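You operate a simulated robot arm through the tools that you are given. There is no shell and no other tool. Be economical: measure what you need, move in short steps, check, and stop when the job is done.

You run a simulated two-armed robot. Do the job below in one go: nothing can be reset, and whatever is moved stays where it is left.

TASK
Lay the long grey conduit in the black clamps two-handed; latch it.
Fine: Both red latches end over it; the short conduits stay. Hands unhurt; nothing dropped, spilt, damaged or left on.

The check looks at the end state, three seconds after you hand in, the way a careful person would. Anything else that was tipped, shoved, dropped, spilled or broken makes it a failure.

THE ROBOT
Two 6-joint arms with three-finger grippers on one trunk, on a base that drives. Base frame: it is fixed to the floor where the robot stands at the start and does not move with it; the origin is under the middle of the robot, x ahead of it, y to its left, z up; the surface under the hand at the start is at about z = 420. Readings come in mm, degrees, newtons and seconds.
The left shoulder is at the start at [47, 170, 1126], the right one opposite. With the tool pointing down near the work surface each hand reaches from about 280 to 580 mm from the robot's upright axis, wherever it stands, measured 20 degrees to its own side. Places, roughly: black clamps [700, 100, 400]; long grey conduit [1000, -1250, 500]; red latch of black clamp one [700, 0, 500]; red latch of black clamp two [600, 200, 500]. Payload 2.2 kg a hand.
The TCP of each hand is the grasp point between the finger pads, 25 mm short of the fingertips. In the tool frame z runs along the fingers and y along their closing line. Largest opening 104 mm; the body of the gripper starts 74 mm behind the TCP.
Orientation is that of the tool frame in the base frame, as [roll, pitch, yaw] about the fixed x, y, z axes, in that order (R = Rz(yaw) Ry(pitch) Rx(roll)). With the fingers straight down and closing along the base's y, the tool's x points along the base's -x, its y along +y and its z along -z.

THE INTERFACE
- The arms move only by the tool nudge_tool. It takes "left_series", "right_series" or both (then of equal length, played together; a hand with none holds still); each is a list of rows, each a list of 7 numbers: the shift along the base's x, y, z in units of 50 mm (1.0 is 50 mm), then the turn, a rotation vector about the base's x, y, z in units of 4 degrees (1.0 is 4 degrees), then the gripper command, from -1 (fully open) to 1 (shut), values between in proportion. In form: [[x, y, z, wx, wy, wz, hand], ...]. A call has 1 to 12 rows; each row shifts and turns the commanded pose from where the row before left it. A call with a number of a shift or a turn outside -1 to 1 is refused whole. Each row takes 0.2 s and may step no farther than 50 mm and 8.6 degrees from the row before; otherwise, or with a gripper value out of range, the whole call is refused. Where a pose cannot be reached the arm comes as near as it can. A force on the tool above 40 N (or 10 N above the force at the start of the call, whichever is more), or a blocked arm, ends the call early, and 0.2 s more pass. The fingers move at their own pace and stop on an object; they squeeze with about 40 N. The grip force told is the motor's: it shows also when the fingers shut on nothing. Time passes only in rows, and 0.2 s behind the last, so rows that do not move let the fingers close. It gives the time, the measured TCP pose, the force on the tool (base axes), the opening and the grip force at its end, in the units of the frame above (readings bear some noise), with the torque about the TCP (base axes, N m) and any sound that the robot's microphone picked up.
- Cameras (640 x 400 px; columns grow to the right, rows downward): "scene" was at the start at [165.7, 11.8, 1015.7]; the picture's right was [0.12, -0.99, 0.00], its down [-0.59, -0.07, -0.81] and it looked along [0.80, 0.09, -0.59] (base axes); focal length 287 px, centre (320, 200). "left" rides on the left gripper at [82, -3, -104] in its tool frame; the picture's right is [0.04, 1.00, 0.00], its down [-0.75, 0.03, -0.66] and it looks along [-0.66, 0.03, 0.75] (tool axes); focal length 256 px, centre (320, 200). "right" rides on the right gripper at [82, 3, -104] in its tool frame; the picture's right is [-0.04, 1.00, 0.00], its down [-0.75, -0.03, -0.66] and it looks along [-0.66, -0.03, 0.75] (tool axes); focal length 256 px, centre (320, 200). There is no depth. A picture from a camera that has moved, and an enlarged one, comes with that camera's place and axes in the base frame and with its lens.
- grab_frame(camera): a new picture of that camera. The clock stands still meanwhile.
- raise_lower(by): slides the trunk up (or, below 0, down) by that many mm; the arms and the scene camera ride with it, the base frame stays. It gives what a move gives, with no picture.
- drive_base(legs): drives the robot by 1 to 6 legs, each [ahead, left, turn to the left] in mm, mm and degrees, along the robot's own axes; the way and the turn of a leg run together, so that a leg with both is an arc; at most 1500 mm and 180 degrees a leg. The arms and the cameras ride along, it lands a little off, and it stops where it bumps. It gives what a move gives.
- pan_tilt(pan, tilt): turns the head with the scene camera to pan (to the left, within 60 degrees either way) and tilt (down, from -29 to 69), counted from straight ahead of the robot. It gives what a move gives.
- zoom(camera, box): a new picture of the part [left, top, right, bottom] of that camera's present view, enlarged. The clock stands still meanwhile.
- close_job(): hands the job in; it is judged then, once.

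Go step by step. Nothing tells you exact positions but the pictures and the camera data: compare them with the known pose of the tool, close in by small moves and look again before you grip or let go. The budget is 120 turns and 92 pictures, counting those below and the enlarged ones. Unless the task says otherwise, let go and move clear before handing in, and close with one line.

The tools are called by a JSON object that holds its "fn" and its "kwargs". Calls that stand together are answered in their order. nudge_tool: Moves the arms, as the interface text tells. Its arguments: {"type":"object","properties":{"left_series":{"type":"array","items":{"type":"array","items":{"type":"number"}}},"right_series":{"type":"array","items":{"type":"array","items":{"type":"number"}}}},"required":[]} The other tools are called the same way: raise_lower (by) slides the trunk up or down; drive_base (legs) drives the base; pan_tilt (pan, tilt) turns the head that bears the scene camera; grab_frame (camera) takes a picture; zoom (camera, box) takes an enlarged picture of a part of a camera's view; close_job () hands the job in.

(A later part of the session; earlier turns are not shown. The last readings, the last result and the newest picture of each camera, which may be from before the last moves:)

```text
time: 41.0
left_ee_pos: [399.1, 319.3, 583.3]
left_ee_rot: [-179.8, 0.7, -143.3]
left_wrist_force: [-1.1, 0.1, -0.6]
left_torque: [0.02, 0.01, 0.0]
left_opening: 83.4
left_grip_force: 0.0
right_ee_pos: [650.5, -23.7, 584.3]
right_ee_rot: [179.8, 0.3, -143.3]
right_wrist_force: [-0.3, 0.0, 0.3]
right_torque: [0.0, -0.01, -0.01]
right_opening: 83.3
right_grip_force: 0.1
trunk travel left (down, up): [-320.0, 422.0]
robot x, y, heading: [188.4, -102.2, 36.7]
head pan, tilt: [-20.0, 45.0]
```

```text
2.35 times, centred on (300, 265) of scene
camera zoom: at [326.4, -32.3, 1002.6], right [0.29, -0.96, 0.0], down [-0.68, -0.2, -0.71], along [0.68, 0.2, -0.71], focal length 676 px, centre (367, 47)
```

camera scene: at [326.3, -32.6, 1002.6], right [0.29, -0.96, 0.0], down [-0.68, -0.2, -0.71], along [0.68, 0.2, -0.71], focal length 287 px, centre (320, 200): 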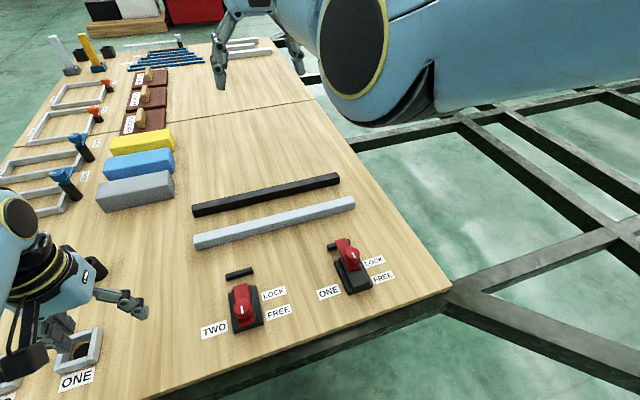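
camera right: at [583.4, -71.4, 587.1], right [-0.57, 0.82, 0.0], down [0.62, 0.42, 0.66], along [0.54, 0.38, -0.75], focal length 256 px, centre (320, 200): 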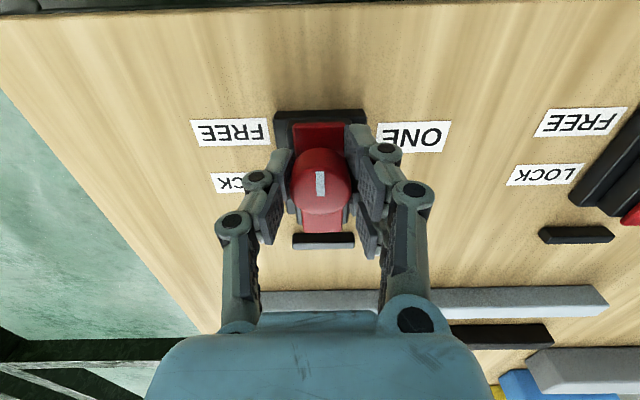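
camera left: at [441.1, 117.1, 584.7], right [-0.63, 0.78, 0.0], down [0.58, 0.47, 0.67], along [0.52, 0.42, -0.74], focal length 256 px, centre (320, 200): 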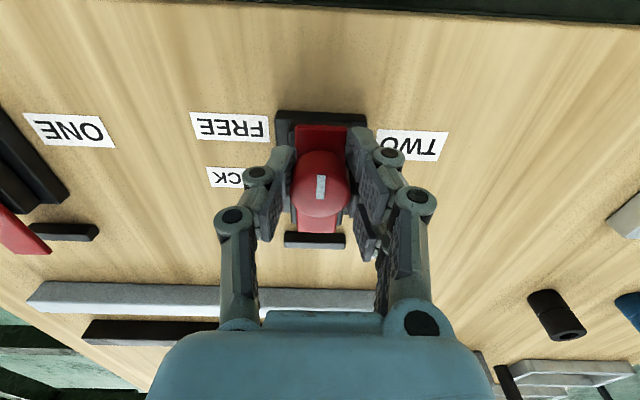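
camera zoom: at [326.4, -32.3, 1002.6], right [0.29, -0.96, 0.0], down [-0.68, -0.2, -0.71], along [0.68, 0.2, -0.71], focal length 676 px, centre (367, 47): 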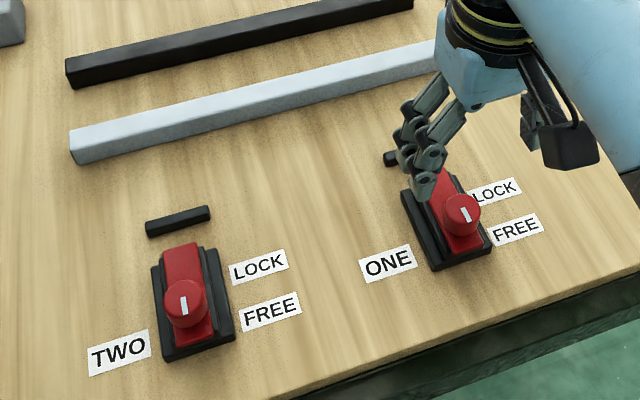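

Both latches are freed; between block and rear lip there's a cradle slot at about n≈600 mm in my forward direction. Now I raise nothing further and drive back and right toward the conduit, then look.

{"fn": "drive_base", "kwargs": {"legs": [[-508, -506, 0]]}}

{"fn": "pan_tilt", "kwargs": {"pan": -50, "tilt": 30}}

{"fn": "grab_frame", "kwargs": {"camera": "scene"}}

```text
time: 44.9
left_ee_pos: [286.1, -394.4, 583.2]
left_ee_rot: [-179.8, 0.9, -143.2]
left_wrist_force: [1.3, 0.5, 1.0]
left_torque: [-0.02, 0.03, -0.01]
left_opening: 83.3
left_grip_force: 0.2
right_ee_pos: [540.0, -738.3, 583.6]
right_ee_rot: [179.9, 0.2, -143.2]
right_wrist_force: [-0.1, -0.5, -0.8]
right_torque: [0.04, 0.03, 0.03]
right_opening: 83.6
right_grip_force: 0.1
trunk travel left (down, up): [-320.0, 422.0]
robot x, y, heading: [74.9, -822.2, 36.9]
head pan, tilt: [-20.0, 45.0]
```

```text
time: 45.9
left_ee_pos: [286.7, -395.2, 583.2]
left_ee_rot: [-179.8, 0.8, -143.1]
left_wrist_force: [0.4, -0.1, -0.1]
left_torque: [-0.04, -0.01, 0.0]
left_opening: 83.2
left_grip_force: 0.0
right_ee_pos: [539.1, -736.8, 584.1]
right_ee_rot: [179.7, 0.3, -143.3]
right_wrist_force: [-0.3, -0.5, -0.6]
right_torque: [0.01, -0.02, 0.0]
right_opening: 83.0
right_grip_force: 0.0
trunk travel left (down, up): [-320.0, 422.0]
robot x, y, heading: [76.9, -822.1, 36.9]
head pan, tilt: [-50.0, 30.0]
```

```text
58 pictures are left
camera scene: at [225.6, -791.2, 1025.2], right [-0.23, -0.97, 0.0], down [-0.49, 0.11, -0.87], along [0.84, -0.2, -0.5], focal length 287 px, centre (320, 200)
```

scene: 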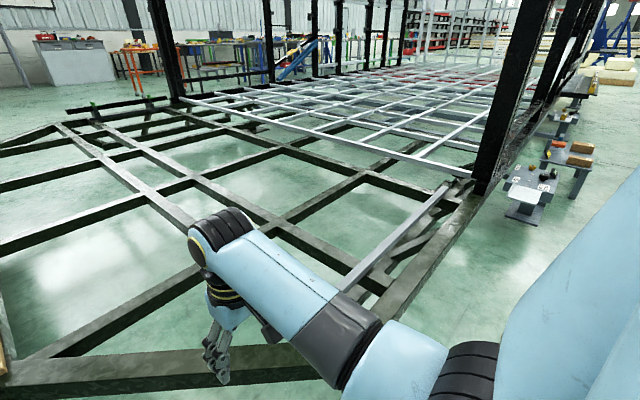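

The conduit lies on the frame's crossbars, about 790 mm long, centre near t≈1620 along my right direction. I drive right to stand squarely before it.

{"fn": "drive_base", "kwargs": {"legs": [[0, -600, 0], [0, -315, 0]]}}

{"fn": "pan_tilt", "kwargs": {"pan": 0, "tilt": 48}}

{"fn": "grab_frame", "kwargs": {"camera": "scene"}}

{"fn": "grab_frame", "kwargs": {"camera": "left"}}

{"fn": "grab_frame", "kwargs": {"camera": "right"}}

```text
time: 51.0
left_ee_pos: [836.1, -1128.5, 583.3]
left_ee_rot: [-179.8, 0.8, -143.0]
left_wrist_force: [0.4, 0.9, -0.3]
left_torque: [0.01, 0.02, -0.02]
left_opening: 83.4
left_grip_force: 0.0
right_ee_pos: [1089.2, -1471.1, 584.8]
right_ee_rot: [179.7, 0.3, -143.0]
right_wrist_force: [0.1, -0.5, 0.3]
right_torque: [0.01, -0.02, 0.02]
right_opening: 83.2
right_grip_force: 0.0
trunk travel left (down, up): [-320.0, 422.0]
robot x, y, heading: [625.9, -1551.9, 36.9]
head pan, tilt: [-50.0, 30.0]
```

```text
time: 52.2
left_ee_pos: [836.5, -1128.8, 582.4]
left_ee_rot: [-179.8, 0.8, -143.0]
left_wrist_force: [0.0, 0.1, 0.6]
left_torque: [0.02, 0.02, 0.0]
left_opening: 83.1
left_grip_force: 0.1
right_ee_pos: [1089.4, -1470.6, 583.5]
right_ee_rot: [179.7, 0.3, -143.0]
right_wrist_force: [-0.1, -0.3, -0.4]
right_torque: [-0.02, 0.01, 0.01]
right_opening: 83.2
right_grip_force: 0.0
trunk travel left (down, up): [-320.0, 422.0]
robot x, y, heading: [623.4, -1553.1, 36.9]
head pan, tilt: [0.0, 48.0]
```

```text
57 pictures are left
camera scene: at [750.7, -1457.3, 998.4], right [0.6, -0.8, 0.0], down [-0.59, -0.45, -0.67], along [0.53, 0.4, -0.74], focal length 287 px, centre (320, 200)
```

scene: 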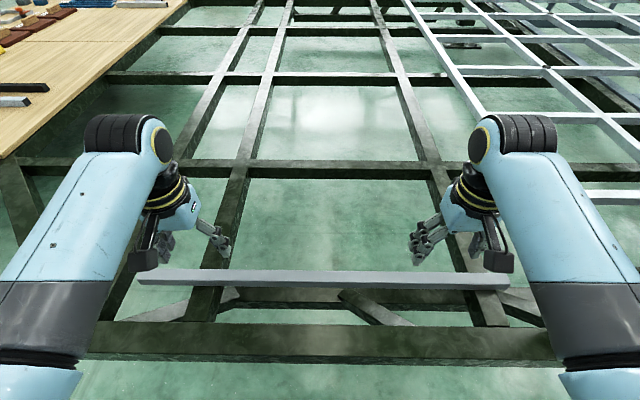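

```text
56 pictures are left
camera left: at [770.2, -1180.8, 684.8], right [-0.63, 0.77, 0.0], down [0.58, 0.47, 0.67], along [0.52, 0.42, -0.75], focal length 256 px, centre (320, 200)
```

left: 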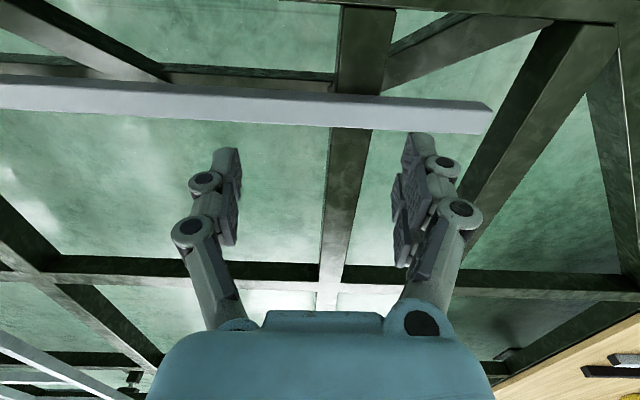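

```text
55 pictures are left
camera right: at [1021.6, -1518.8, 688.0], right [-0.57, 0.82, 0.0], down [0.62, 0.43, 0.66], along [0.54, 0.38, -0.75], focal length 256 px, centre (320, 200)
```

right: 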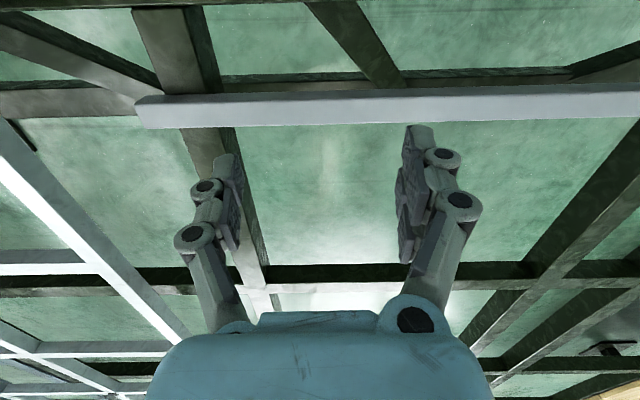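

The conduit lies across two beams at about forward 442 mm from me, top near z≈440, and I am nearly centred on it. The fingers must close across it, so I yaw both hands 90° (cameras outward) while moving outward and a little lower.

{"fn": "nudge_tool", "kwargs": {"left_series": [[-0.02, 0.078, -0.1, 0, 0, -1, -0.6], [-0.02, 0.078, -0.1, 0, 0, -1, -0.6], [-0.02, 0.078, -0.1, 0, 0, -1, -0.6], [-0.02, 0.078, -0.1, 0, 0, -1, -0.6], [-0.02, 0.078, -0.1, 0, 0, -1, -0.6], [-0.02, 0.078, -0.1, 0, 0, -1, -0.6], [-0.02, 0.078, -0.1, 0, 0, -1, -0.6], [-0.02, 0.078, -0.1, 0, 0, -1, -0.6], [-0.02, 0.078, -0.1, 0, 0, -1, -0.6], [-0.02, 0.078, -0.1, 0, 0, -1, -0.6], [-0.02, 0.078, -0.1, 0, 0, -1, -0.6], [-0.02, 0.078, -0.1, 0, 0, -1, -0.6]], "right_series": [[0.05, -0.015, -0.1, 0, 0, 1, -0.6], [0.05, -0.015, -0.1, 0, 0, 1, -0.6], [0.05, -0.015, -0.1, 0, 0, 1, -0.6], [0.05, -0.015, -0.1, 0, 0, 1, -0.6], [0.05, -0.015, -0.1, 0, 0, 1, -0.6], [0.05, -0.015, -0.1, 0, 0, 1, -0.6], [0.05, -0.015, -0.1, 0, 0, 1, -0.6], [0.05, -0.015, -0.1, 0, 0, 1, -0.6], [0.05, -0.015, -0.1, 0, 0, 1, -0.6], [0.05, -0.015, -0.1, 0, 0, 1, -0.6], [0.05, -0.015, -0.1, 0, 0, 1, -0.6], [0.05, -0.015, -0.1, 0, 0, 1, -0.6]]}}

{"fn": "nudge_tool", "kwargs": {"left_series": [[0, 0, 0, 0, 0, -1, -0.6], [0, 0, 0, 0, 0, -1, -0.6], [0, 0, 0, 0, 0, -1, -0.6], [0, 0, 0, 0, 0, -1, -0.6], [0, 0, 0, 0, 0, -1, -0.6], [0, 0, 0, 0, 0, -1, -0.6], [0, 0, 0, 0, 0, -1, -0.6], [0, 0, 0, 0, 0, -1, -0.6], [0, 0, 0, 0, 0, -1, -0.6], [0, 0, 0, 0, 0, -1, -0.6], [0, 0, 0, 0, 0, -0.5, -0.6], [0, 0, 0, 0, 0, 0, -0.6]], "right_series": [[0, 0, 0, 0, 0, 1, -0.6], [0, 0, 0, 0, 0, 1, -0.6], [0, 0, 0, 0, 0, 1, -0.6], [0, 0, 0, 0, 0, 1, -0.6], [0, 0, 0, 0, 0, 1, -0.6], [0, 0, 0, 0, 0, 1, -0.6], [0, 0, 0, 0, 0, 1, -0.6], [0, 0, 0, 0, 0, 1, -0.6], [0, 0, 0, 0, 0, 1, -0.6], [0, 0, 0, 0, 0, 1, -0.6], [0, 0, 0, 0, 0, 0.5, -0.6], [0, 0, 0, 0, 0, 0, -0.6]]}}

{"fn": "grab_frame", "kwargs": {"camera": "scene"}}

{"fn": "grab_frame", "kwargs": {"camera": "left"}}

{"fn": "grab_frame", "kwargs": {"camera": "right"}}

```text
time: 54.8
left_ee_pos: [824.3, -1081.6, 523.6]
left_ee_rot: [-179.8, 0.7, 168.9]
left_wrist_force: [-0.4, 0.3, 1.2]
left_torque: [-0.02, 0.01, 0.0]
left_opening: 82.9
left_grip_force: 0.0
right_ee_pos: [1119.2, -1480.1, 524.4]
right_ee_rot: [179.8, 0.4, -95.1]
right_wrist_force: [-0.5, 0.4, 0.3]
right_torque: [-0.02, 0.02, 0.0]
right_opening: 83.2
right_grip_force: 0.1
trunk travel left (down, up): [-320.0, 422.0]
robot x, y, heading: [625.6, -1552.2, 37.1]
head pan, tilt: [0.0, 48.0]
```

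```text
time: 57.4
left_ee_pos: [824.1, -1081.7, 523.2]
left_ee_rot: [-179.8, 0.9, 126.9]
left_wrist_force: [0.8, 0.3, -0.1]
left_torque: [0.0, -0.03, -0.02]
left_opening: 83.1
left_grip_force: 0.0
right_ee_pos: [1119.5, -1480.5, 524.4]
right_ee_rot: [179.9, 0.3, -53.1]
right_wrist_force: [0.0, 0.2, -0.5]
right_torque: [0.01, 0.02, -0.01]
right_opening: 83.1
right_grip_force: 0.0
trunk travel left (down, up): [-320.0, 422.0]
robot x, y, heading: [622.0, -1554.8, 37.1]
head pan, tilt: [0.0, 48.0]
```

```text
54 pictures are left
camera scene: at [750.7, -1457.2, 998.4], right [0.6, -0.8, 0.0], down [-0.59, -0.45, -0.67], along [0.53, 0.4, -0.74], focal length 287 px, centre (320, 200)
```

scene: 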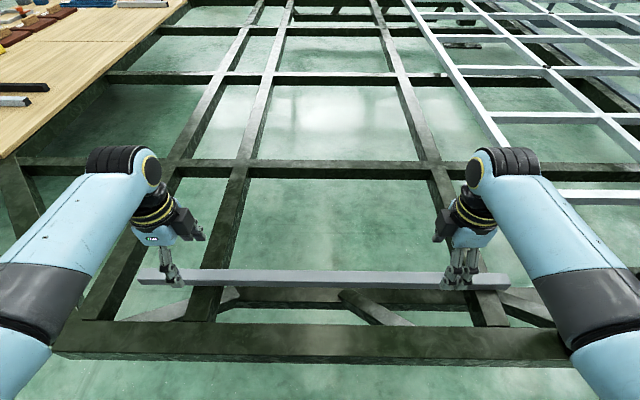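

```text
53 pictures are left
camera left: at [770.4, -1017.1, 624.8], right [0.77, 0.63, 0.0], down [0.47, -0.58, 0.67], along [0.42, -0.52, -0.75], focal length 256 px, centre (320, 200)
```

left: 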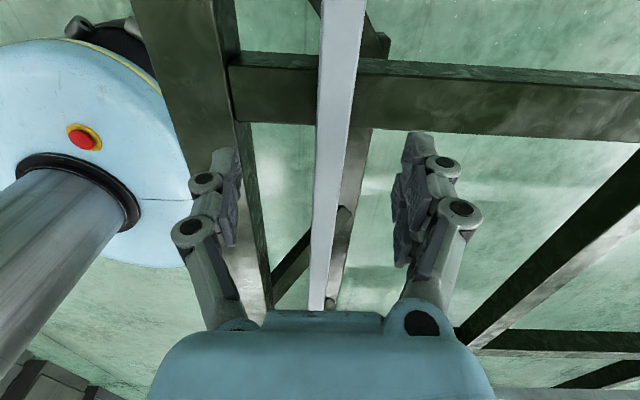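

```text
52 pictures are left
camera right: at [1166.1, -1548.8, 628.0], right [-0.82, -0.57, 0.0], down [-0.43, 0.62, 0.66], along [-0.38, 0.54, -0.75], focal length 256 px, centre (320, 200)
```

right: 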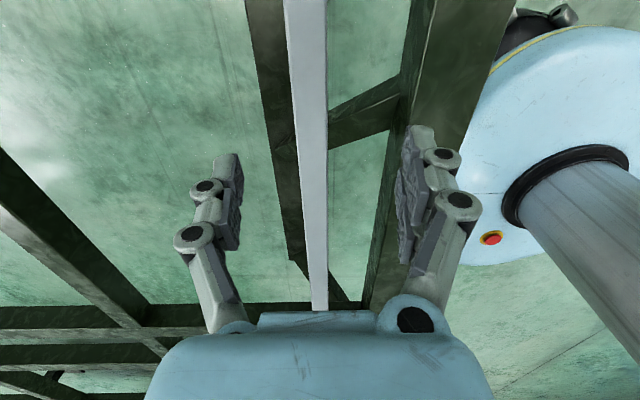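

Both hands straddle the conduit; it sits some 10 mm farther forward than the finger centres. I enlarge the left view to measure its size.

{"fn": "zoom", "kwargs": {"camera": "left", "box": [250, 40, 410, 140]}}

{"fn": "zoom", "kwargs": {"camera": "right", "box": [230, 40, 390, 140]}}

{"fn": "zoom", "kwargs": {"camera": "scene", "box": [120, 230, 320, 355]}}

```text
4.00 times, centred on (330, 90) of left
camera zoom: at [770.4, -1017.1, 624.8], right [0.77, 0.63, 0.0], down [0.47, -0.58, 0.67], along [0.42, -0.52, -0.75], focal length 1024 px, centre (280, 640)
```

zoom: 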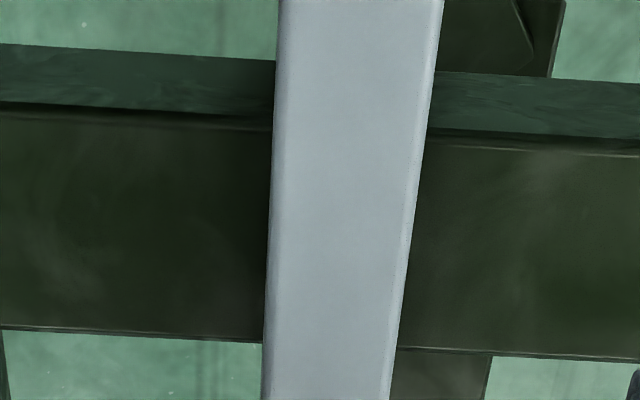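

```text
4.00 times, centred on (310, 90) of right
camera zoom: at [1166.1, -1548.8, 628.0], right [-0.82, -0.57, 0.0], down [-0.43, 0.62, 0.66], along [-0.38, 0.54, -0.75], focal length 1024 px, centre (360, 640)
```

zoom: 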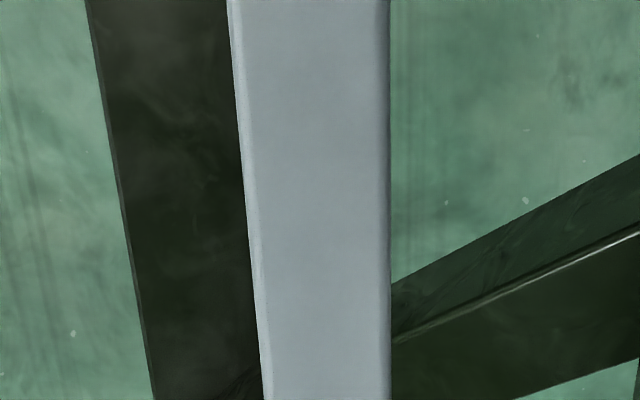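

```text
3.20 times, centred on (220, 292) of scene
camera zoom: at [750.7, -1457.2, 998.4], right [0.6, -0.8, 0.0], down [-0.59, -0.45, -0.67], along [0.53, 0.4, -0.74], focal length 920 px, centre (640, -96)
```

zoom: 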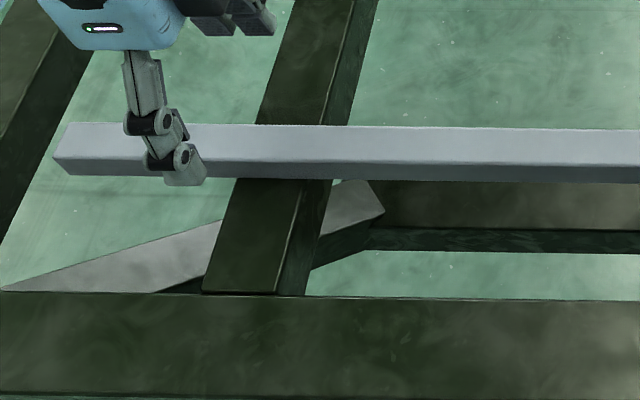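

The conduit is about 25 mm square. I shift both hands 9–10 mm forward and lower to z≈465, still above its top, then check.

{"fn": "nudge_tool", "kwargs": {"left_series": [[0.16, 0.12, -0.2, 0, 0, 0, -0.6], [0, 0, -0.5, 0, 0, 0, -0.6], [0, 0, -0.46, 0, 0, 0, -0.6], [0, 0, 0, 0, 0, 0, -0.6]], "right_series": [[0.14, 0.11, -0.2, 0, 0, 0, -0.6], [0, 0, -0.5, 0, 0, 0, -0.6], [0, 0, -0.48, 0, 0, 0, -0.6], [0, 0, 0, 0, 0, 0, -0.6]]}}

{"fn": "grab_frame", "kwargs": {"camera": "left"}}

{"fn": "grab_frame", "kwargs": {"camera": "right"}}

{"fn": "zoom", "kwargs": {"camera": "scene", "box": [120, 230, 320, 355]}}

```text
time: 58.4
left_ee_pos: [832.7, -1075.7, 463.8]
left_ee_rot: [-179.8, 0.7, 127.0]
left_wrist_force: [-0.1, -0.1, -0.1]
left_torque: [0.02, 0.01, -0.02]
left_opening: 83.3
left_grip_force: 0.0
right_ee_pos: [1125.3, -1474.2, 464.2]
right_ee_rot: [179.8, 0.3, -53.0]
right_wrist_force: [-0.3, 0.2, 0.3]
right_torque: [0.0, -0.03, -0.01]
right_opening: 83.2
right_grip_force: 0.1
trunk travel left (down, up): [-320.0, 422.0]
robot x, y, heading: [624.9, -1558.2, 37.0]
head pan, tilt: [0.0, 48.0]
```

```text
48 pictures are left
camera left: at [778.4, -1010.9, 565.7], right [0.77, 0.63, 0.0], down [0.47, -0.57, 0.67], along [0.42, -0.52, -0.75], focal length 256 px, centre (320, 200)
```

left: 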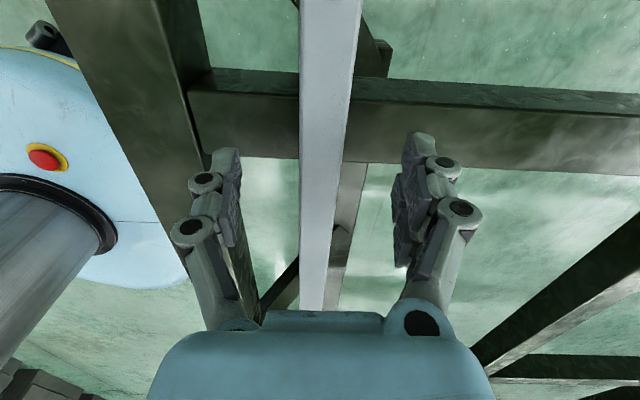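

```text
47 pictures are left
camera right: at [1172.7, -1543.3, 568.8], right [-0.82, -0.57, 0.0], down [-0.43, 0.62, 0.66], along [-0.38, 0.54, -0.75], focal length 256 px, centre (320, 200)
```

right: 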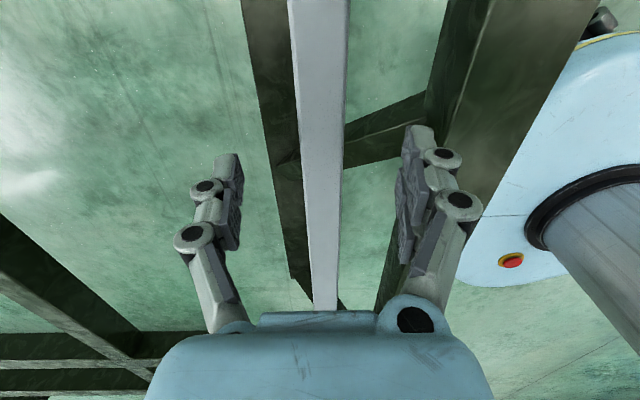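

```text
3.20 times, centred on (220, 292) of scene
camera zoom: at [750.7, -1457.2, 998.4], right [0.6, -0.8, 0.0], down [-0.59, -0.45, -0.67], along [0.53, 0.4, -0.74], focal length 920 px, centre (640, -96)
```

zoom: 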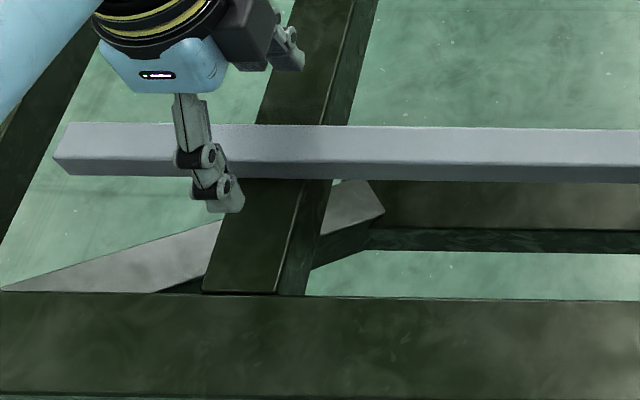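

I need the conduit's height better; I enlarge the hand views here.

{"fn": "zoom", "kwargs": {"camera": "left", "box": [240, 100, 400, 200]}}

{"fn": "zoom", "kwargs": {"camera": "scene", "box": [420, 220, 580, 320]}}

```text
4.00 times, centred on (320, 150) of left
camera zoom: at [778.4, -1010.9, 565.7], right [0.77, 0.63, 0.0], down [0.47, -0.57, 0.67], along [0.42, -0.52, -0.75], focal length 1024 px, centre (320, 400)
```

zoom: 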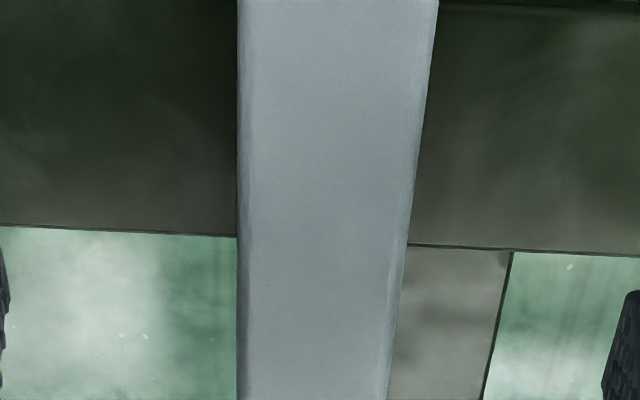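

```text
4.00 times, centred on (500, 270) of scene
camera zoom: at [750.7, -1457.2, 998.4], right [0.6, -0.8, 0.0], down [-0.59, -0.45, -0.67], along [0.53, 0.4, -0.74], focal length 1150 px, centre (-400, -80)
```

zoom: 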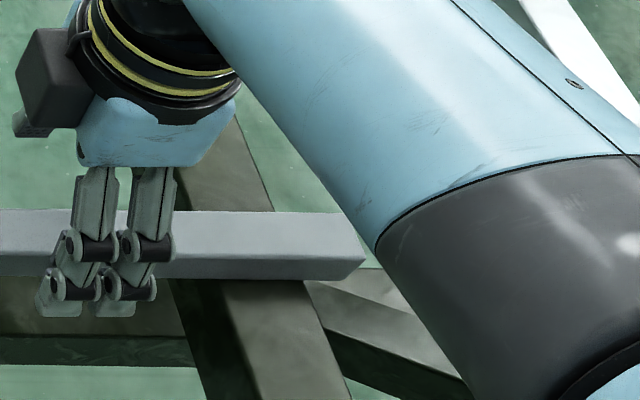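

Comparing widths in both views gives a top at z≈430 and width 26 mm, so its bottom is ≈404. I shift the left hand 25 mm outward off the beam, lower both to z≈433 and close gently.

{"fn": "nudge_tool", "kwargs": {"left_series": [[-0.3, 0.4, 0, 0, 0, 0, -0.6], [0, 0, -0.3, 0, 0, 0, -0.6], [0, 0, -0.31, 0, 0, 0, -0.6], [0, 0, 0, 0, 0, 0, -0.3], [0, 0, 0, 0, 0, 0, 0.1], [0, 0, 0, 0, 0, 0, 0.8], [0, 0, 0, 0, 0, 0, 0.8], [0, 0, 0, 0, 0, 0, 0.8]], "right_series": [[0, 0, 0, 0, 0, 0, -0.6], [0, 0, -0.3, 0, 0, 0, -0.6], [0, 0, -0.32, 0, 0, 0, -0.6], [0, 0, 0, 0, 0, 0, -0.3], [0, 0, 0, 0, 0, 0, 0.1], [0, 0, 0, 0, 0, 0, 0.8], [0, 0, 0, 0, 0, 0, 0.8], [0, 0, 0, 0, 0, 0, 0.8]]}}

{"fn": "grab_frame", "kwargs": {"camera": "scene"}}

```text
time: 60.2
left_ee_pos: [816.9, -1056.5, 434.9]
left_ee_rot: [-179.9, 0.9, 126.9]
left_wrist_force: [-0.5, -0.8, 3.8]
left_torque: [-0.2, -0.17, -0.81]
left_opening: 28.8
left_grip_force: 39.7
right_ee_pos: [1125.9, -1474.0, 435.0]
right_ee_rot: [179.9, 0.3, -53.0]
right_wrist_force: [2.0, 2.5, -0.2]
right_torque: [-0.28, -0.28, -0.71]
right_opening: 28.4
right_grip_force: 39.8
trunk travel left (down, up): [-320.0, 422.0]
robot x, y, heading: [625.5, -1553.6, 36.7]
head pan, tilt: [0.0, 48.0]
```

```text
43 pictures are left
camera scene: at [750.9, -1457.2, 998.4], right [0.6, -0.8, 0.0], down [-0.59, -0.45, -0.67], along [0.53, 0.4, -0.74], focal length 287 px, centre (320, 200)
```

scene: 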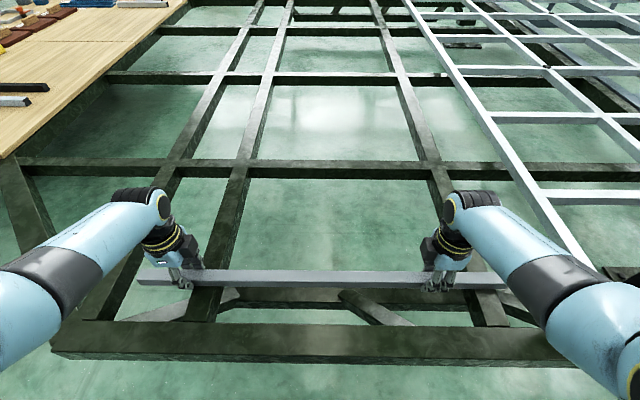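

Both hands grip the conduit (28.6 mm). I lift both together, evenly.

{"fn": "nudge_tool", "kwargs": {"left_series": [[0, 0, 0.2, 0, 0, 0, 0.8], [0, 0, 0.3, 0, 0, 0, 0.8], [0, 0, 0.3, 0, 0, 0, 0.8], [0, 0, 0.4, 0, 0, 0, 0.8], [0, 0, 0.4, 0, 0, 0, 0.8], [0, 0, 0.4, 0, 0, 0, 0.8], [0, 0, 0, 0, 0, 0, 0.8]], "right_series": [[0, 0, 0.2, 0, 0, 0, 0.8], [0, 0, 0.3, 0, 0, 0, 0.8], [0, 0, 0.3, 0, 0, 0, 0.8], [0, 0, 0.4, 0, 0, 0, 0.8], [0, 0, 0.4, 0, 0, 0, 0.8], [0, 0, 0.4, 0, 0, 0, 0.8], [0, 0, 0, 0, 0, 0, 0.8]]}}

{"fn": "grab_frame", "kwargs": {"camera": "scene"}}

```text
time: 61.8
left_ee_pos: [817.8, -1056.5, 534.7]
left_ee_rot: [-179.9, 0.8, 127.1]
left_wrist_force: [-5.3, 1.8, -1.5]
left_torque: [-0.93, -0.4, -0.8]
left_opening: 28.8
left_grip_force: 39.9
right_ee_pos: [1126.5, -1474.0, 534.1]
right_ee_rot: [179.6, 0.2, -53.0]
right_wrist_force: [5.0, -1.8, -3.4]
right_torque: [0.56, 0.13, -0.83]
right_opening: 28.4
right_grip_force: 40.0
trunk travel left (down, up): [-320.0, 422.0]
robot x, y, heading: [628.9, -1555.1, 37.0]
head pan, tilt: [0.0, 48.0]
```

```text
42 pictures are left
camera scene: at [750.9, -1457.1, 998.3], right [0.6, -0.8, 0.0], down [-0.59, -0.45, -0.67], along [0.53, 0.4, -0.74], focal length 287 px, centre (320, 200)
```

scene: 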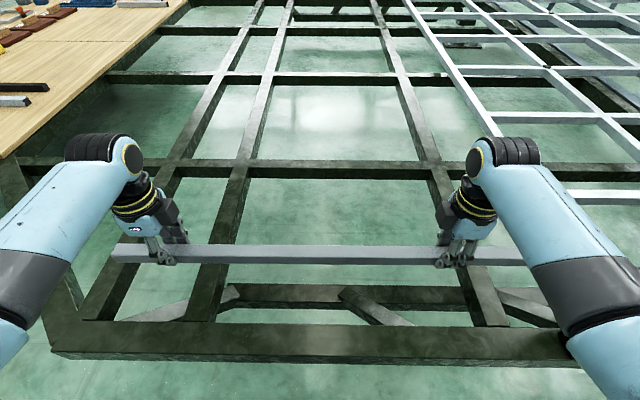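

The conduit is held level. I raise the trunk 80 mm for clearance, then drive back left in front of the table, stopping short of it.

{"fn": "raise_lower", "kwargs": {"by": 80}}

{"fn": "drive_base", "kwargs": {"legs": [[0, 650, 0], [0, 640, 0]]}}

{"fn": "grab_frame", "kwargs": {"camera": "scene"}}

```text
time: 62.9
left_ee_pos: [817.0, -1056.1, 613.8]
left_ee_rot: [-179.6, 0.7, 127.0]
left_wrist_force: [-1.5, -2.3, -0.2]
left_torque: [-0.54, -0.45, -0.61]
left_opening: 28.5
left_grip_force: 40.0
right_ee_pos: [1125.4, -1475.3, 613.6]
right_ee_rot: [179.7, 0.3, -53.0]
right_wrist_force: [2.1, 1.9, -4.2]
right_torque: [-0.45, -0.34, -0.58]
right_opening: 28.7
right_grip_force: 39.7
trunk travel left (down, up): [-400.0, 342.0]
robot x, y, heading: [623.4, -1549.9, 36.8]
head pan, tilt: [0.0, 48.0]
```

```text
time: 69.8
left_ee_pos: [40.9, -18.3, 614.5]
left_ee_rot: [-179.7, 0.8, 126.7]
left_wrist_force: [1.0, -4.1, -2.1]
left_torque: [-0.16, -0.06, -0.67]
left_opening: 28.6
left_grip_force: 39.9
right_ee_pos: [348.4, -439.1, 614.8]
right_ee_rot: [179.8, 0.2, -53.3]
right_wrist_force: [1.2, 4.3, -2.6]
right_torque: [0.05, -0.05, -0.62]
right_opening: 28.3
right_grip_force: 40.4
trunk travel left (down, up): [-400.0, 342.0]
robot x, y, heading: [-155.0, -511.4, 36.9]
head pan, tilt: [0.0, 48.0]
```

```text
41 pictures are left
camera scene: at [-30.5, -421.5, 1081.0], right [0.6, -0.8, 0.0], down [-0.6, -0.44, -0.67], along [0.54, 0.4, -0.74], focal length 287 px, centre (320, 200)
```

scene: 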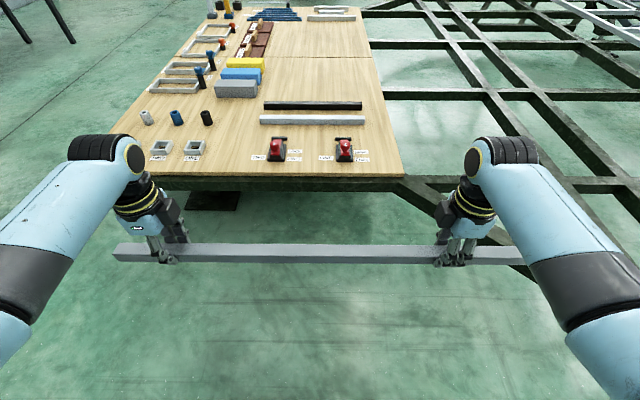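

I'm aligned, conduit level and centred. I shift 20 mm right and drive forward most of the way, then look.

{"fn": "drive_base", "kwargs": {"legs": [[0, -20, 0], [450, 0, 0]]}}

{"fn": "pan_tilt", "kwargs": {"pan": 0, "tilt": 55}}

{"fn": "grab_frame", "kwargs": {"camera": "scene"}}

```text
time: 72.9
left_ee_pos: [413.8, 236.2, 613.4]
left_ee_rot: [-179.7, 0.9, 126.9]
left_wrist_force: [-1.7, -1.7, -3.2]
left_torque: [0.15, 0.2, -0.66]
left_opening: 28.7
left_grip_force: 39.8
right_ee_pos: [722.6, -184.8, 614.8]
right_ee_rot: [179.7, 0.3, -53.2]
right_wrist_force: [2.8, 2.1, -1.6]
right_torque: [0.22, 0.08, -0.64]
right_opening: 28.3
right_grip_force: 40.0
trunk travel left (down, up): [-400.0, 342.0]
robot x, y, heading: [221.7, -259.7, 36.6]
head pan, tilt: [0.0, 48.0]
```

```text
time: 73.5
left_ee_pos: [415.1, 235.4, 615.1]
left_ee_rot: [-179.6, 0.8, 126.7]
left_wrist_force: [-2.6, -1.9, -1.0]
left_torque: [-0.37, -0.22, -0.69]
left_opening: 28.6
left_grip_force: 40.0
right_ee_pos: [721.9, -185.2, 613.9]
right_ee_rot: [179.9, 0.3, -53.3]
right_wrist_force: [2.6, 2.4, -4.9]
right_torque: [-0.25, -0.22, -0.74]
right_opening: 28.5
right_grip_force: 39.8
trunk travel left (down, up): [-400.0, 342.0]
robot x, y, heading: [219.0, -261.1, 37.1]
head pan, tilt: [0.0, 55.0]
```

```text
40 pictures are left
camera scene: at [338.4, -171.2, 1071.8], right [0.6, -0.8, 0.0], down [-0.66, -0.49, -0.57], along [0.46, 0.34, -0.82], focal length 287 px, centre (320, 200)
```

scene: 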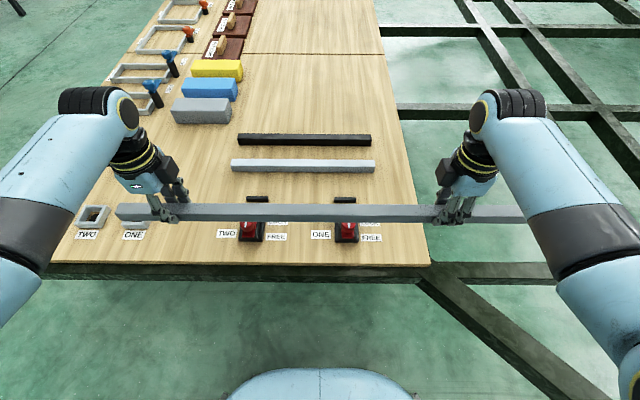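

The conduit is well aligned with the clamps. I drive 90 mm nearer and view the cradles from both hand cameras.

{"fn": "drive_base", "kwargs": {"legs": [[90, 0, 0]]}}

{"fn": "grab_frame", "kwargs": {"camera": "scene"}}

{"fn": "grab_frame", "kwargs": {"camera": "left"}}

{"fn": "grab_frame", "kwargs": {"camera": "right"}}

```text
time: 74.7
left_ee_pos: [487.5, 290.2, 612.3]
left_ee_rot: [-179.7, 0.8, 126.8]
left_wrist_force: [-1.8, -1.4, -1.7]
left_torque: [-0.17, 0.06, -0.72]
left_opening: 28.4
left_grip_force: 40.0
right_ee_pos: [796.2, -129.0, 613.6]
right_ee_rot: [179.7, 0.4, -53.2]
right_wrist_force: [2.8, 1.6, -3.2]
right_torque: [0.08, -0.02, -0.7]
right_opening: 28.6
right_grip_force: 39.8
trunk travel left (down, up): [-400.0, 342.0]
robot x, y, heading: [291.3, -205.2, 36.8]
head pan, tilt: [0.0, 55.0]
```

```text
39 pictures are left
camera scene: at [412.4, -115.9, 1071.6], right [0.6, -0.8, 0.0], down [-0.66, -0.49, -0.57], along [0.46, 0.34, -0.82], focal length 287 px, centre (320, 200)
```

scene: 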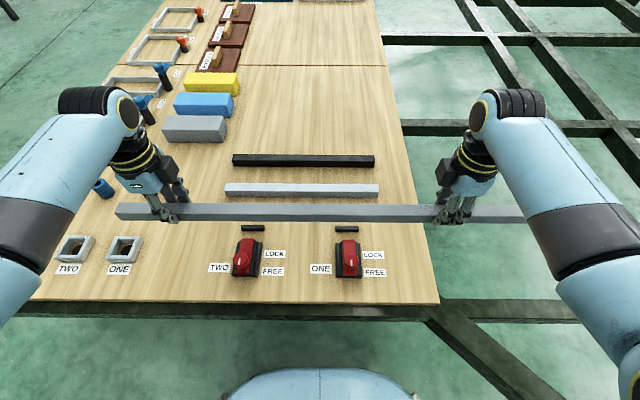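

```text
38 pictures are left
camera left: at [434.7, 355.9, 715.2], right [0.78, 0.63, -0.01], down [0.47, -0.58, 0.67], along [0.42, -0.52, -0.75], focal length 256 px, centre (320, 200)
```

left: 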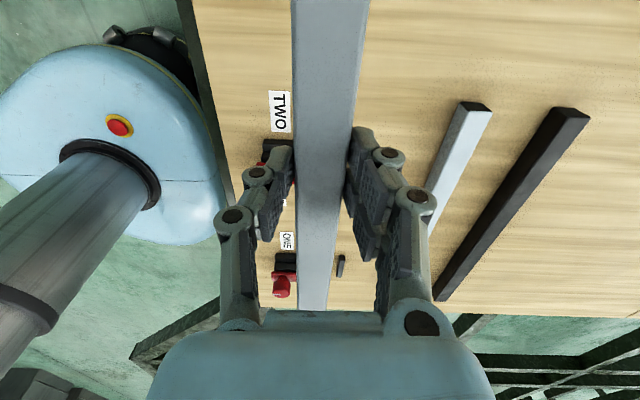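

```text
37 pictures are left
camera right: at [842.4, -197.6, 717.3], right [-0.82, -0.57, 0.01], down [-0.42, 0.62, 0.66], along [-0.38, 0.54, -0.75], focal length 256 px, centre (320, 200)
```

right: 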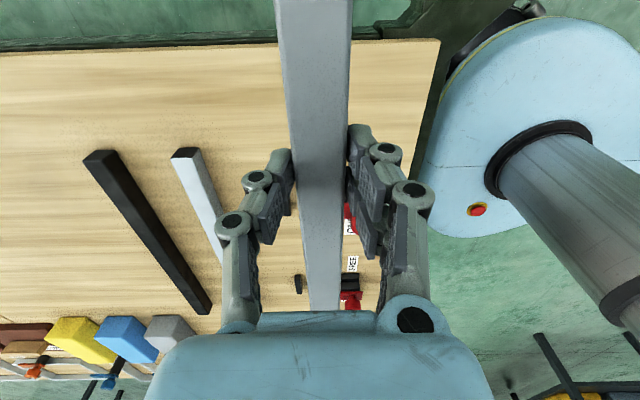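

The clamps are in plain view; I enlarge to measure the slots exactly.

{"fn": "zoom", "kwargs": {"camera": "scene", "box": [210, 190, 390, 300]}}

```text
3.56 times, centred on (300, 245) of scene
camera zoom: at [412.4, -115.9, 1071.6], right [0.6, -0.8, 0.0], down [-0.66, -0.49, -0.57], along [0.46, 0.34, -0.82], focal length 1022 px, centre (391, 40)
```

zoom: 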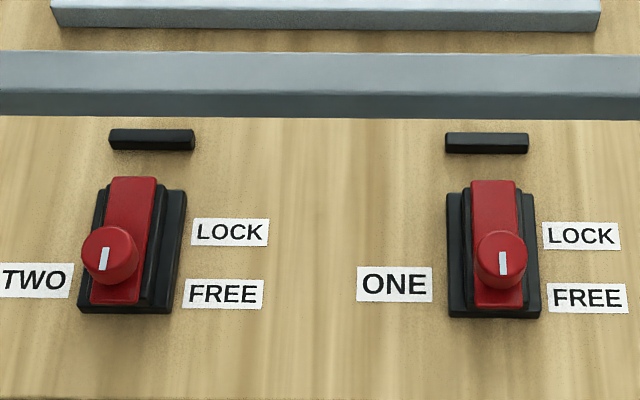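

Slot centres: TWO at forward 492, ONE at 489 (35 mm wide for a 28 mm conduit); the conduit is at about 453/451. I extend both arms forward (left 39, right 37 mm) and lower the trunk 80 mm.

{"fn": "nudge_tool", "kwargs": {"left_series": [[0.158, 0.118, 0, 0, 0, 0, 0.8], [0.158, 0.118, 0, 0, 0, 0, 0.8], [0.158, 0.118, 0, 0, 0, 0, 0.8], [0.158, 0.118, 0, 0, 0, 0, 0.8], [0, 0, 0, 0, 0, 0, 0.8]], "right_series": [[0.149, 0.111, 0, 0, 0, 0, 0.8], [0.149, 0.111, 0, 0, 0, 0, 0.8], [0.149, 0.111, 0, 0, 0, 0, 0.8], [0.149, 0.111, 0, 0, 0, 0, 0.8], [0, 0, 0, 0, 0, 0, 0.8]]}}

{"fn": "raise_lower", "kwargs": {"by": -80}}

{"fn": "grab_frame", "kwargs": {"camera": "scene"}}

{"fn": "zoom", "kwargs": {"camera": "scene", "box": [210, 190, 390, 300]}}

```text
time: 75.9
left_ee_pos: [518.8, 314.3, 614.2]
left_ee_rot: [-179.6, 0.9, 126.8]
left_wrist_force: [-2.7, -2.4, -2.5]
left_torque: [0.29, 0.39, -1.05]
left_opening: 28.5
left_grip_force: 40.5
right_ee_pos: [824.9, -108.0, 613.7]
right_ee_rot: [179.8, 0.3, -53.3]
right_wrist_force: [3.0, 3.4, -1.5]
right_torque: [-0.02, -0.18, -1.06]
right_opening: 28.6
right_grip_force: 40.1
trunk travel left (down, up): [-400.0, 342.0]
robot x, y, heading: [294.1, -205.5, 36.9]
head pan, tilt: [0.0, 55.0]
```

```text
time: 77.0
left_ee_pos: [518.6, 314.3, 534.7]
left_ee_rot: [-179.8, 0.8, 126.8]
left_wrist_force: [-1.9, -3.0, -2.1]
left_torque: [0.05, 0.06, -0.87]
left_opening: 28.6
left_grip_force: 40.3
right_ee_pos: [824.7, -107.0, 534.8]
right_ee_rot: [179.7, 0.3, -53.3]
right_wrist_force: [1.8, 2.1, -2.6]
right_torque: [0.06, 0.01, -0.78]
right_opening: 28.4
right_grip_force: 39.7
trunk travel left (down, up): [-320.0, 422.0]
robot x, y, heading: [295.8, -206.4, 37.0]
head pan, tilt: [0.0, 55.0]
```

```text
35 pictures are left
camera scene: at [414.4, -114.5, 989.3], right [0.6, -0.8, 0.0], down [-0.66, -0.49, -0.57], along [0.46, 0.34, -0.82], focal length 287 px, centre (320, 200)
```

scene: 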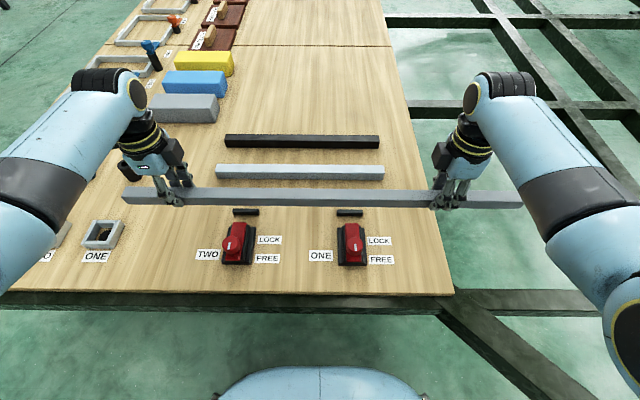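

```text
3.56 times, centred on (300, 245) of scene
camera zoom: at [414.4, -114.5, 989.3], right [0.6, -0.8, 0.0], down [-0.66, -0.49, -0.57], along [0.46, 0.34, -0.82], focal length 1022 px, centre (391, 40)
```

zoom: 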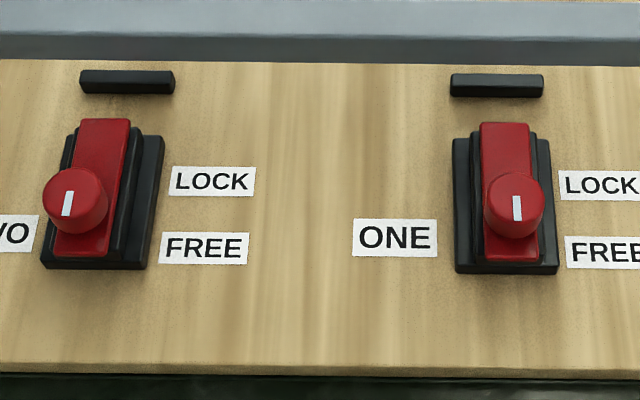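

Comparing: conduit is about 2.5 mm too far at TWO and fine at ONE. I bring the left hand back 3 mm and lower both by 55 mm, then check again.

{"fn": "nudge_tool", "kwargs": {"left_series": [[-0.048, -0.036, -0.2, 0, 0, 0, 0.8], [0, 0, -0.3, 0, 0, 0, 0.8], [0, 0, -0.3, 0, 0, 0, 0.8], [0, 0, -0.3, 0, 0, 0, 0.8], [0, 0, 0, 0, 0, 0, 0.8]], "right_series": [[-0.005, -0.004, -0.2, 0, 0, 0, 0.8], [0, 0, -0.3, 0, 0, 0, 0.8], [0, 0, -0.3, 0, 0, 0, 0.8], [0, 0, -0.3, 0, 0, 0, 0.8], [0, 0, 0, 0, 0, 0, 0.8]]}}

{"fn": "zoom", "kwargs": {"camera": "scene", "box": [210, 180, 390, 290]}}

{"fn": "grab_frame", "kwargs": {"camera": "left"}}

{"fn": "grab_frame", "kwargs": {"camera": "right"}}

```text
time: 78.2
left_ee_pos: [515.6, 312.2, 479.6]
left_ee_rot: [-179.7, 0.8, 126.9]
left_wrist_force: [-0.1, -3.3, -2.4]
left_torque: [0.09, 0.03, -0.5]
left_opening: 28.3
left_grip_force: 40.0
right_ee_pos: [825.2, -109.0, 478.8]
right_ee_rot: [179.8, 0.3, -53.3]
right_wrist_force: [0.7, 3.3, -3.4]
right_torque: [-0.34, -0.23, -0.53]
right_opening: 28.3
right_grip_force: 40.4
trunk travel left (down, up): [-320.0, 422.0]
robot x, y, heading: [291.4, -205.3, 37.2]
head pan, tilt: [0.0, 55.0]
```

```text
3.56 times, centred on (300, 235) of scene
camera zoom: at [414.6, -114.3, 989.1], right [0.6, -0.8, 0.0], down [-0.66, -0.49, -0.57], along [0.46, 0.34, -0.82], focal length 1022 px, centre (391, 76)
```

zoom: 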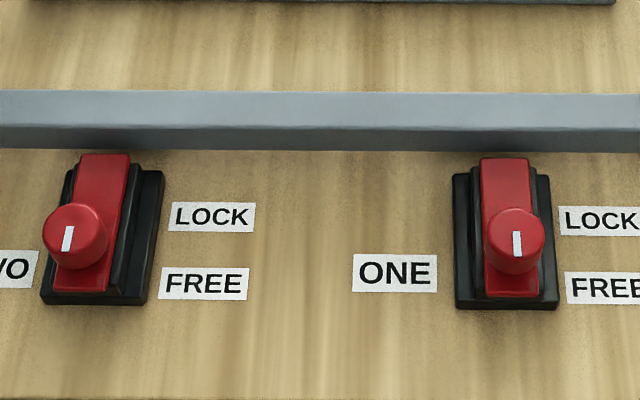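

```text
32 pictures are left
camera left: at [463.8, 377.0, 580.9], right [0.78, 0.63, -0.01], down [0.47, -0.58, 0.67], along [0.42, -0.52, -0.74], focal length 256 px, centre (320, 200)
```

left: 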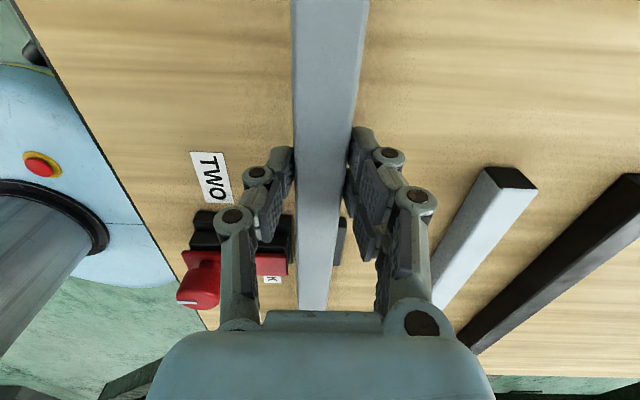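

```text
31 pictures are left
camera right: at [871.8, -176.5, 582.7], right [-0.82, -0.57, 0.0], down [-0.42, 0.62, 0.66], along [-0.38, 0.54, -0.75], focal length 256 px, centre (320, 200)
```

right: 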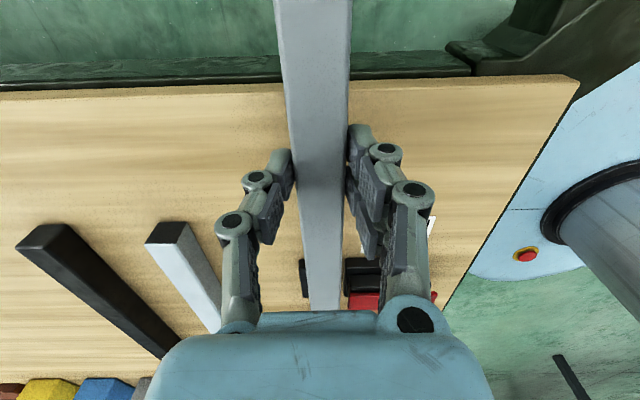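

Alignment now reads within 1 mm at both slots. I lower 24 mm slowly.

{"fn": "nudge_tool", "kwargs": {"left_series": [[0, 0, -0.14, 0, 0, 0, 0.8], [0, 0, -0.12, 0, 0, 0, 0.8], [0, 0, -0.12, 0, 0, 0, 0.8], [0, 0, -0.1, 0, 0, 0, 0.8], [0, 0, 0, 0, 0, 0, 0.8]], "right_series": [[0, 0, -0.14, 0, 0, 0, 0.8], [0, 0, -0.12, 0, 0, 0, 0.8], [0, 0, -0.12, 0, 0, 0, 0.8], [0, 0, -0.1, 0, 0, 0, 0.8], [0, 0, 0, 0, 0, 0, 0.8]]}}

{"fn": "zoom", "kwargs": {"camera": "scene", "box": [210, 180, 390, 290]}}

```text
time: 79.4
left_ee_pos: [515.8, 313.1, 456.6]
left_ee_rot: [-179.7, 0.9, 126.7]
left_wrist_force: [-0.1, -6.0, 1.9]
left_torque: [-0.38, -0.18, -0.71]
left_opening: 28.5
left_grip_force: 39.8
right_ee_pos: [824.3, -107.7, 456.5]
right_ee_rot: [179.8, 0.3, -53.3]
right_wrist_force: [-0.8, 4.9, -3.9]
right_torque: [0.22, 0.07, -0.64]
right_opening: 28.5
right_grip_force: 40.1
trunk travel left (down, up): [-320.0, 422.0]
robot x, y, heading: [293.1, -206.2, 36.8]
head pan, tilt: [0.0, 55.0]
```

```text
3.56 times, centred on (300, 235) of scene
camera zoom: at [414.5, -114.6, 989.2], right [0.6, -0.8, 0.0], down [-0.66, -0.49, -0.57], along [0.46, 0.34, -0.82], focal length 1022 px, centre (391, 76)
```

zoom: 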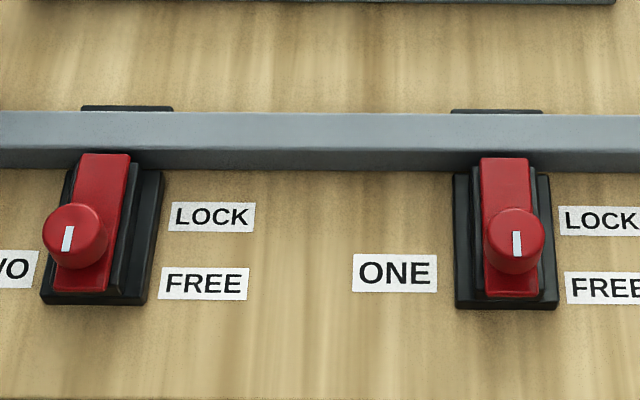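

It is entering both slots in front of the lips. I lower the last millimetres gently until it rests.

{"fn": "nudge_tool", "kwargs": {"left_series": [[0, 0, -0.05, 0, 0, 0, 0.8], [0, 0, -0.05, 0, 0, 0, 0.8], [0, 0, -0.03, 0, 0, 0, 0.8], [0, 0, 0, 0, 0, 0, 0.8]], "right_series": [[0, 0, -0.05, 0, 0, 0, 0.8], [0, 0, -0.05, 0, 0, 0, 0.8], [0, 0, -0.03, 0, 0, 0, 0.8], [0, 0, 0, 0, 0, 0, 0.8]]}}

{"fn": "zoom", "kwargs": {"camera": "scene", "box": [210, 180, 390, 290]}}

```text
time: 80.4
left_ee_pos: [515.9, 313.3, 449.9]
left_ee_rot: [-180.0, 0.8, 126.8]
left_wrist_force: [1.1, 0.5, 7.9]
left_torque: [0.02, -0.03, -0.56]
left_opening: 28.7
left_grip_force: 39.8
right_ee_pos: [823.9, -108.2, 450.8]
right_ee_rot: [-180.0, 0.2, -53.1]
right_wrist_force: [-2.1, -1.4, 28.5]
right_torque: [-0.19, 0.01, -0.6]
right_opening: 28.7
right_grip_force: 39.3
trunk travel left (down, up): [-320.0, 422.0]
robot x, y, heading: [292.4, -200.9, 36.8]
head pan, tilt: [0.0, 55.0]
```

```text
3.56 times, centred on (300, 235) of scene
camera zoom: at [412.5, -115.2, 989.6], right [0.6, -0.8, 0.0], down [-0.66, -0.49, -0.58], along [0.46, 0.34, -0.82], focal length 1022 px, centre (391, 76)
```

zoom: 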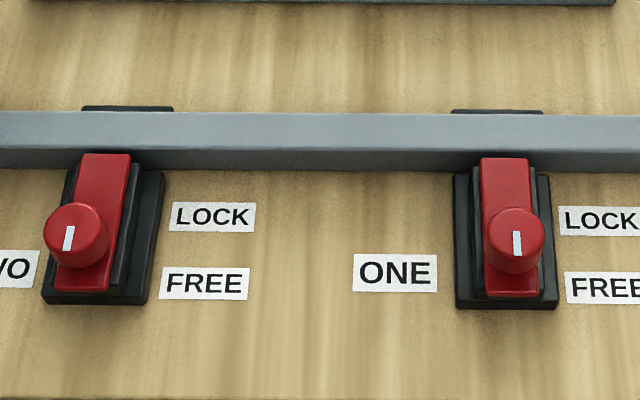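

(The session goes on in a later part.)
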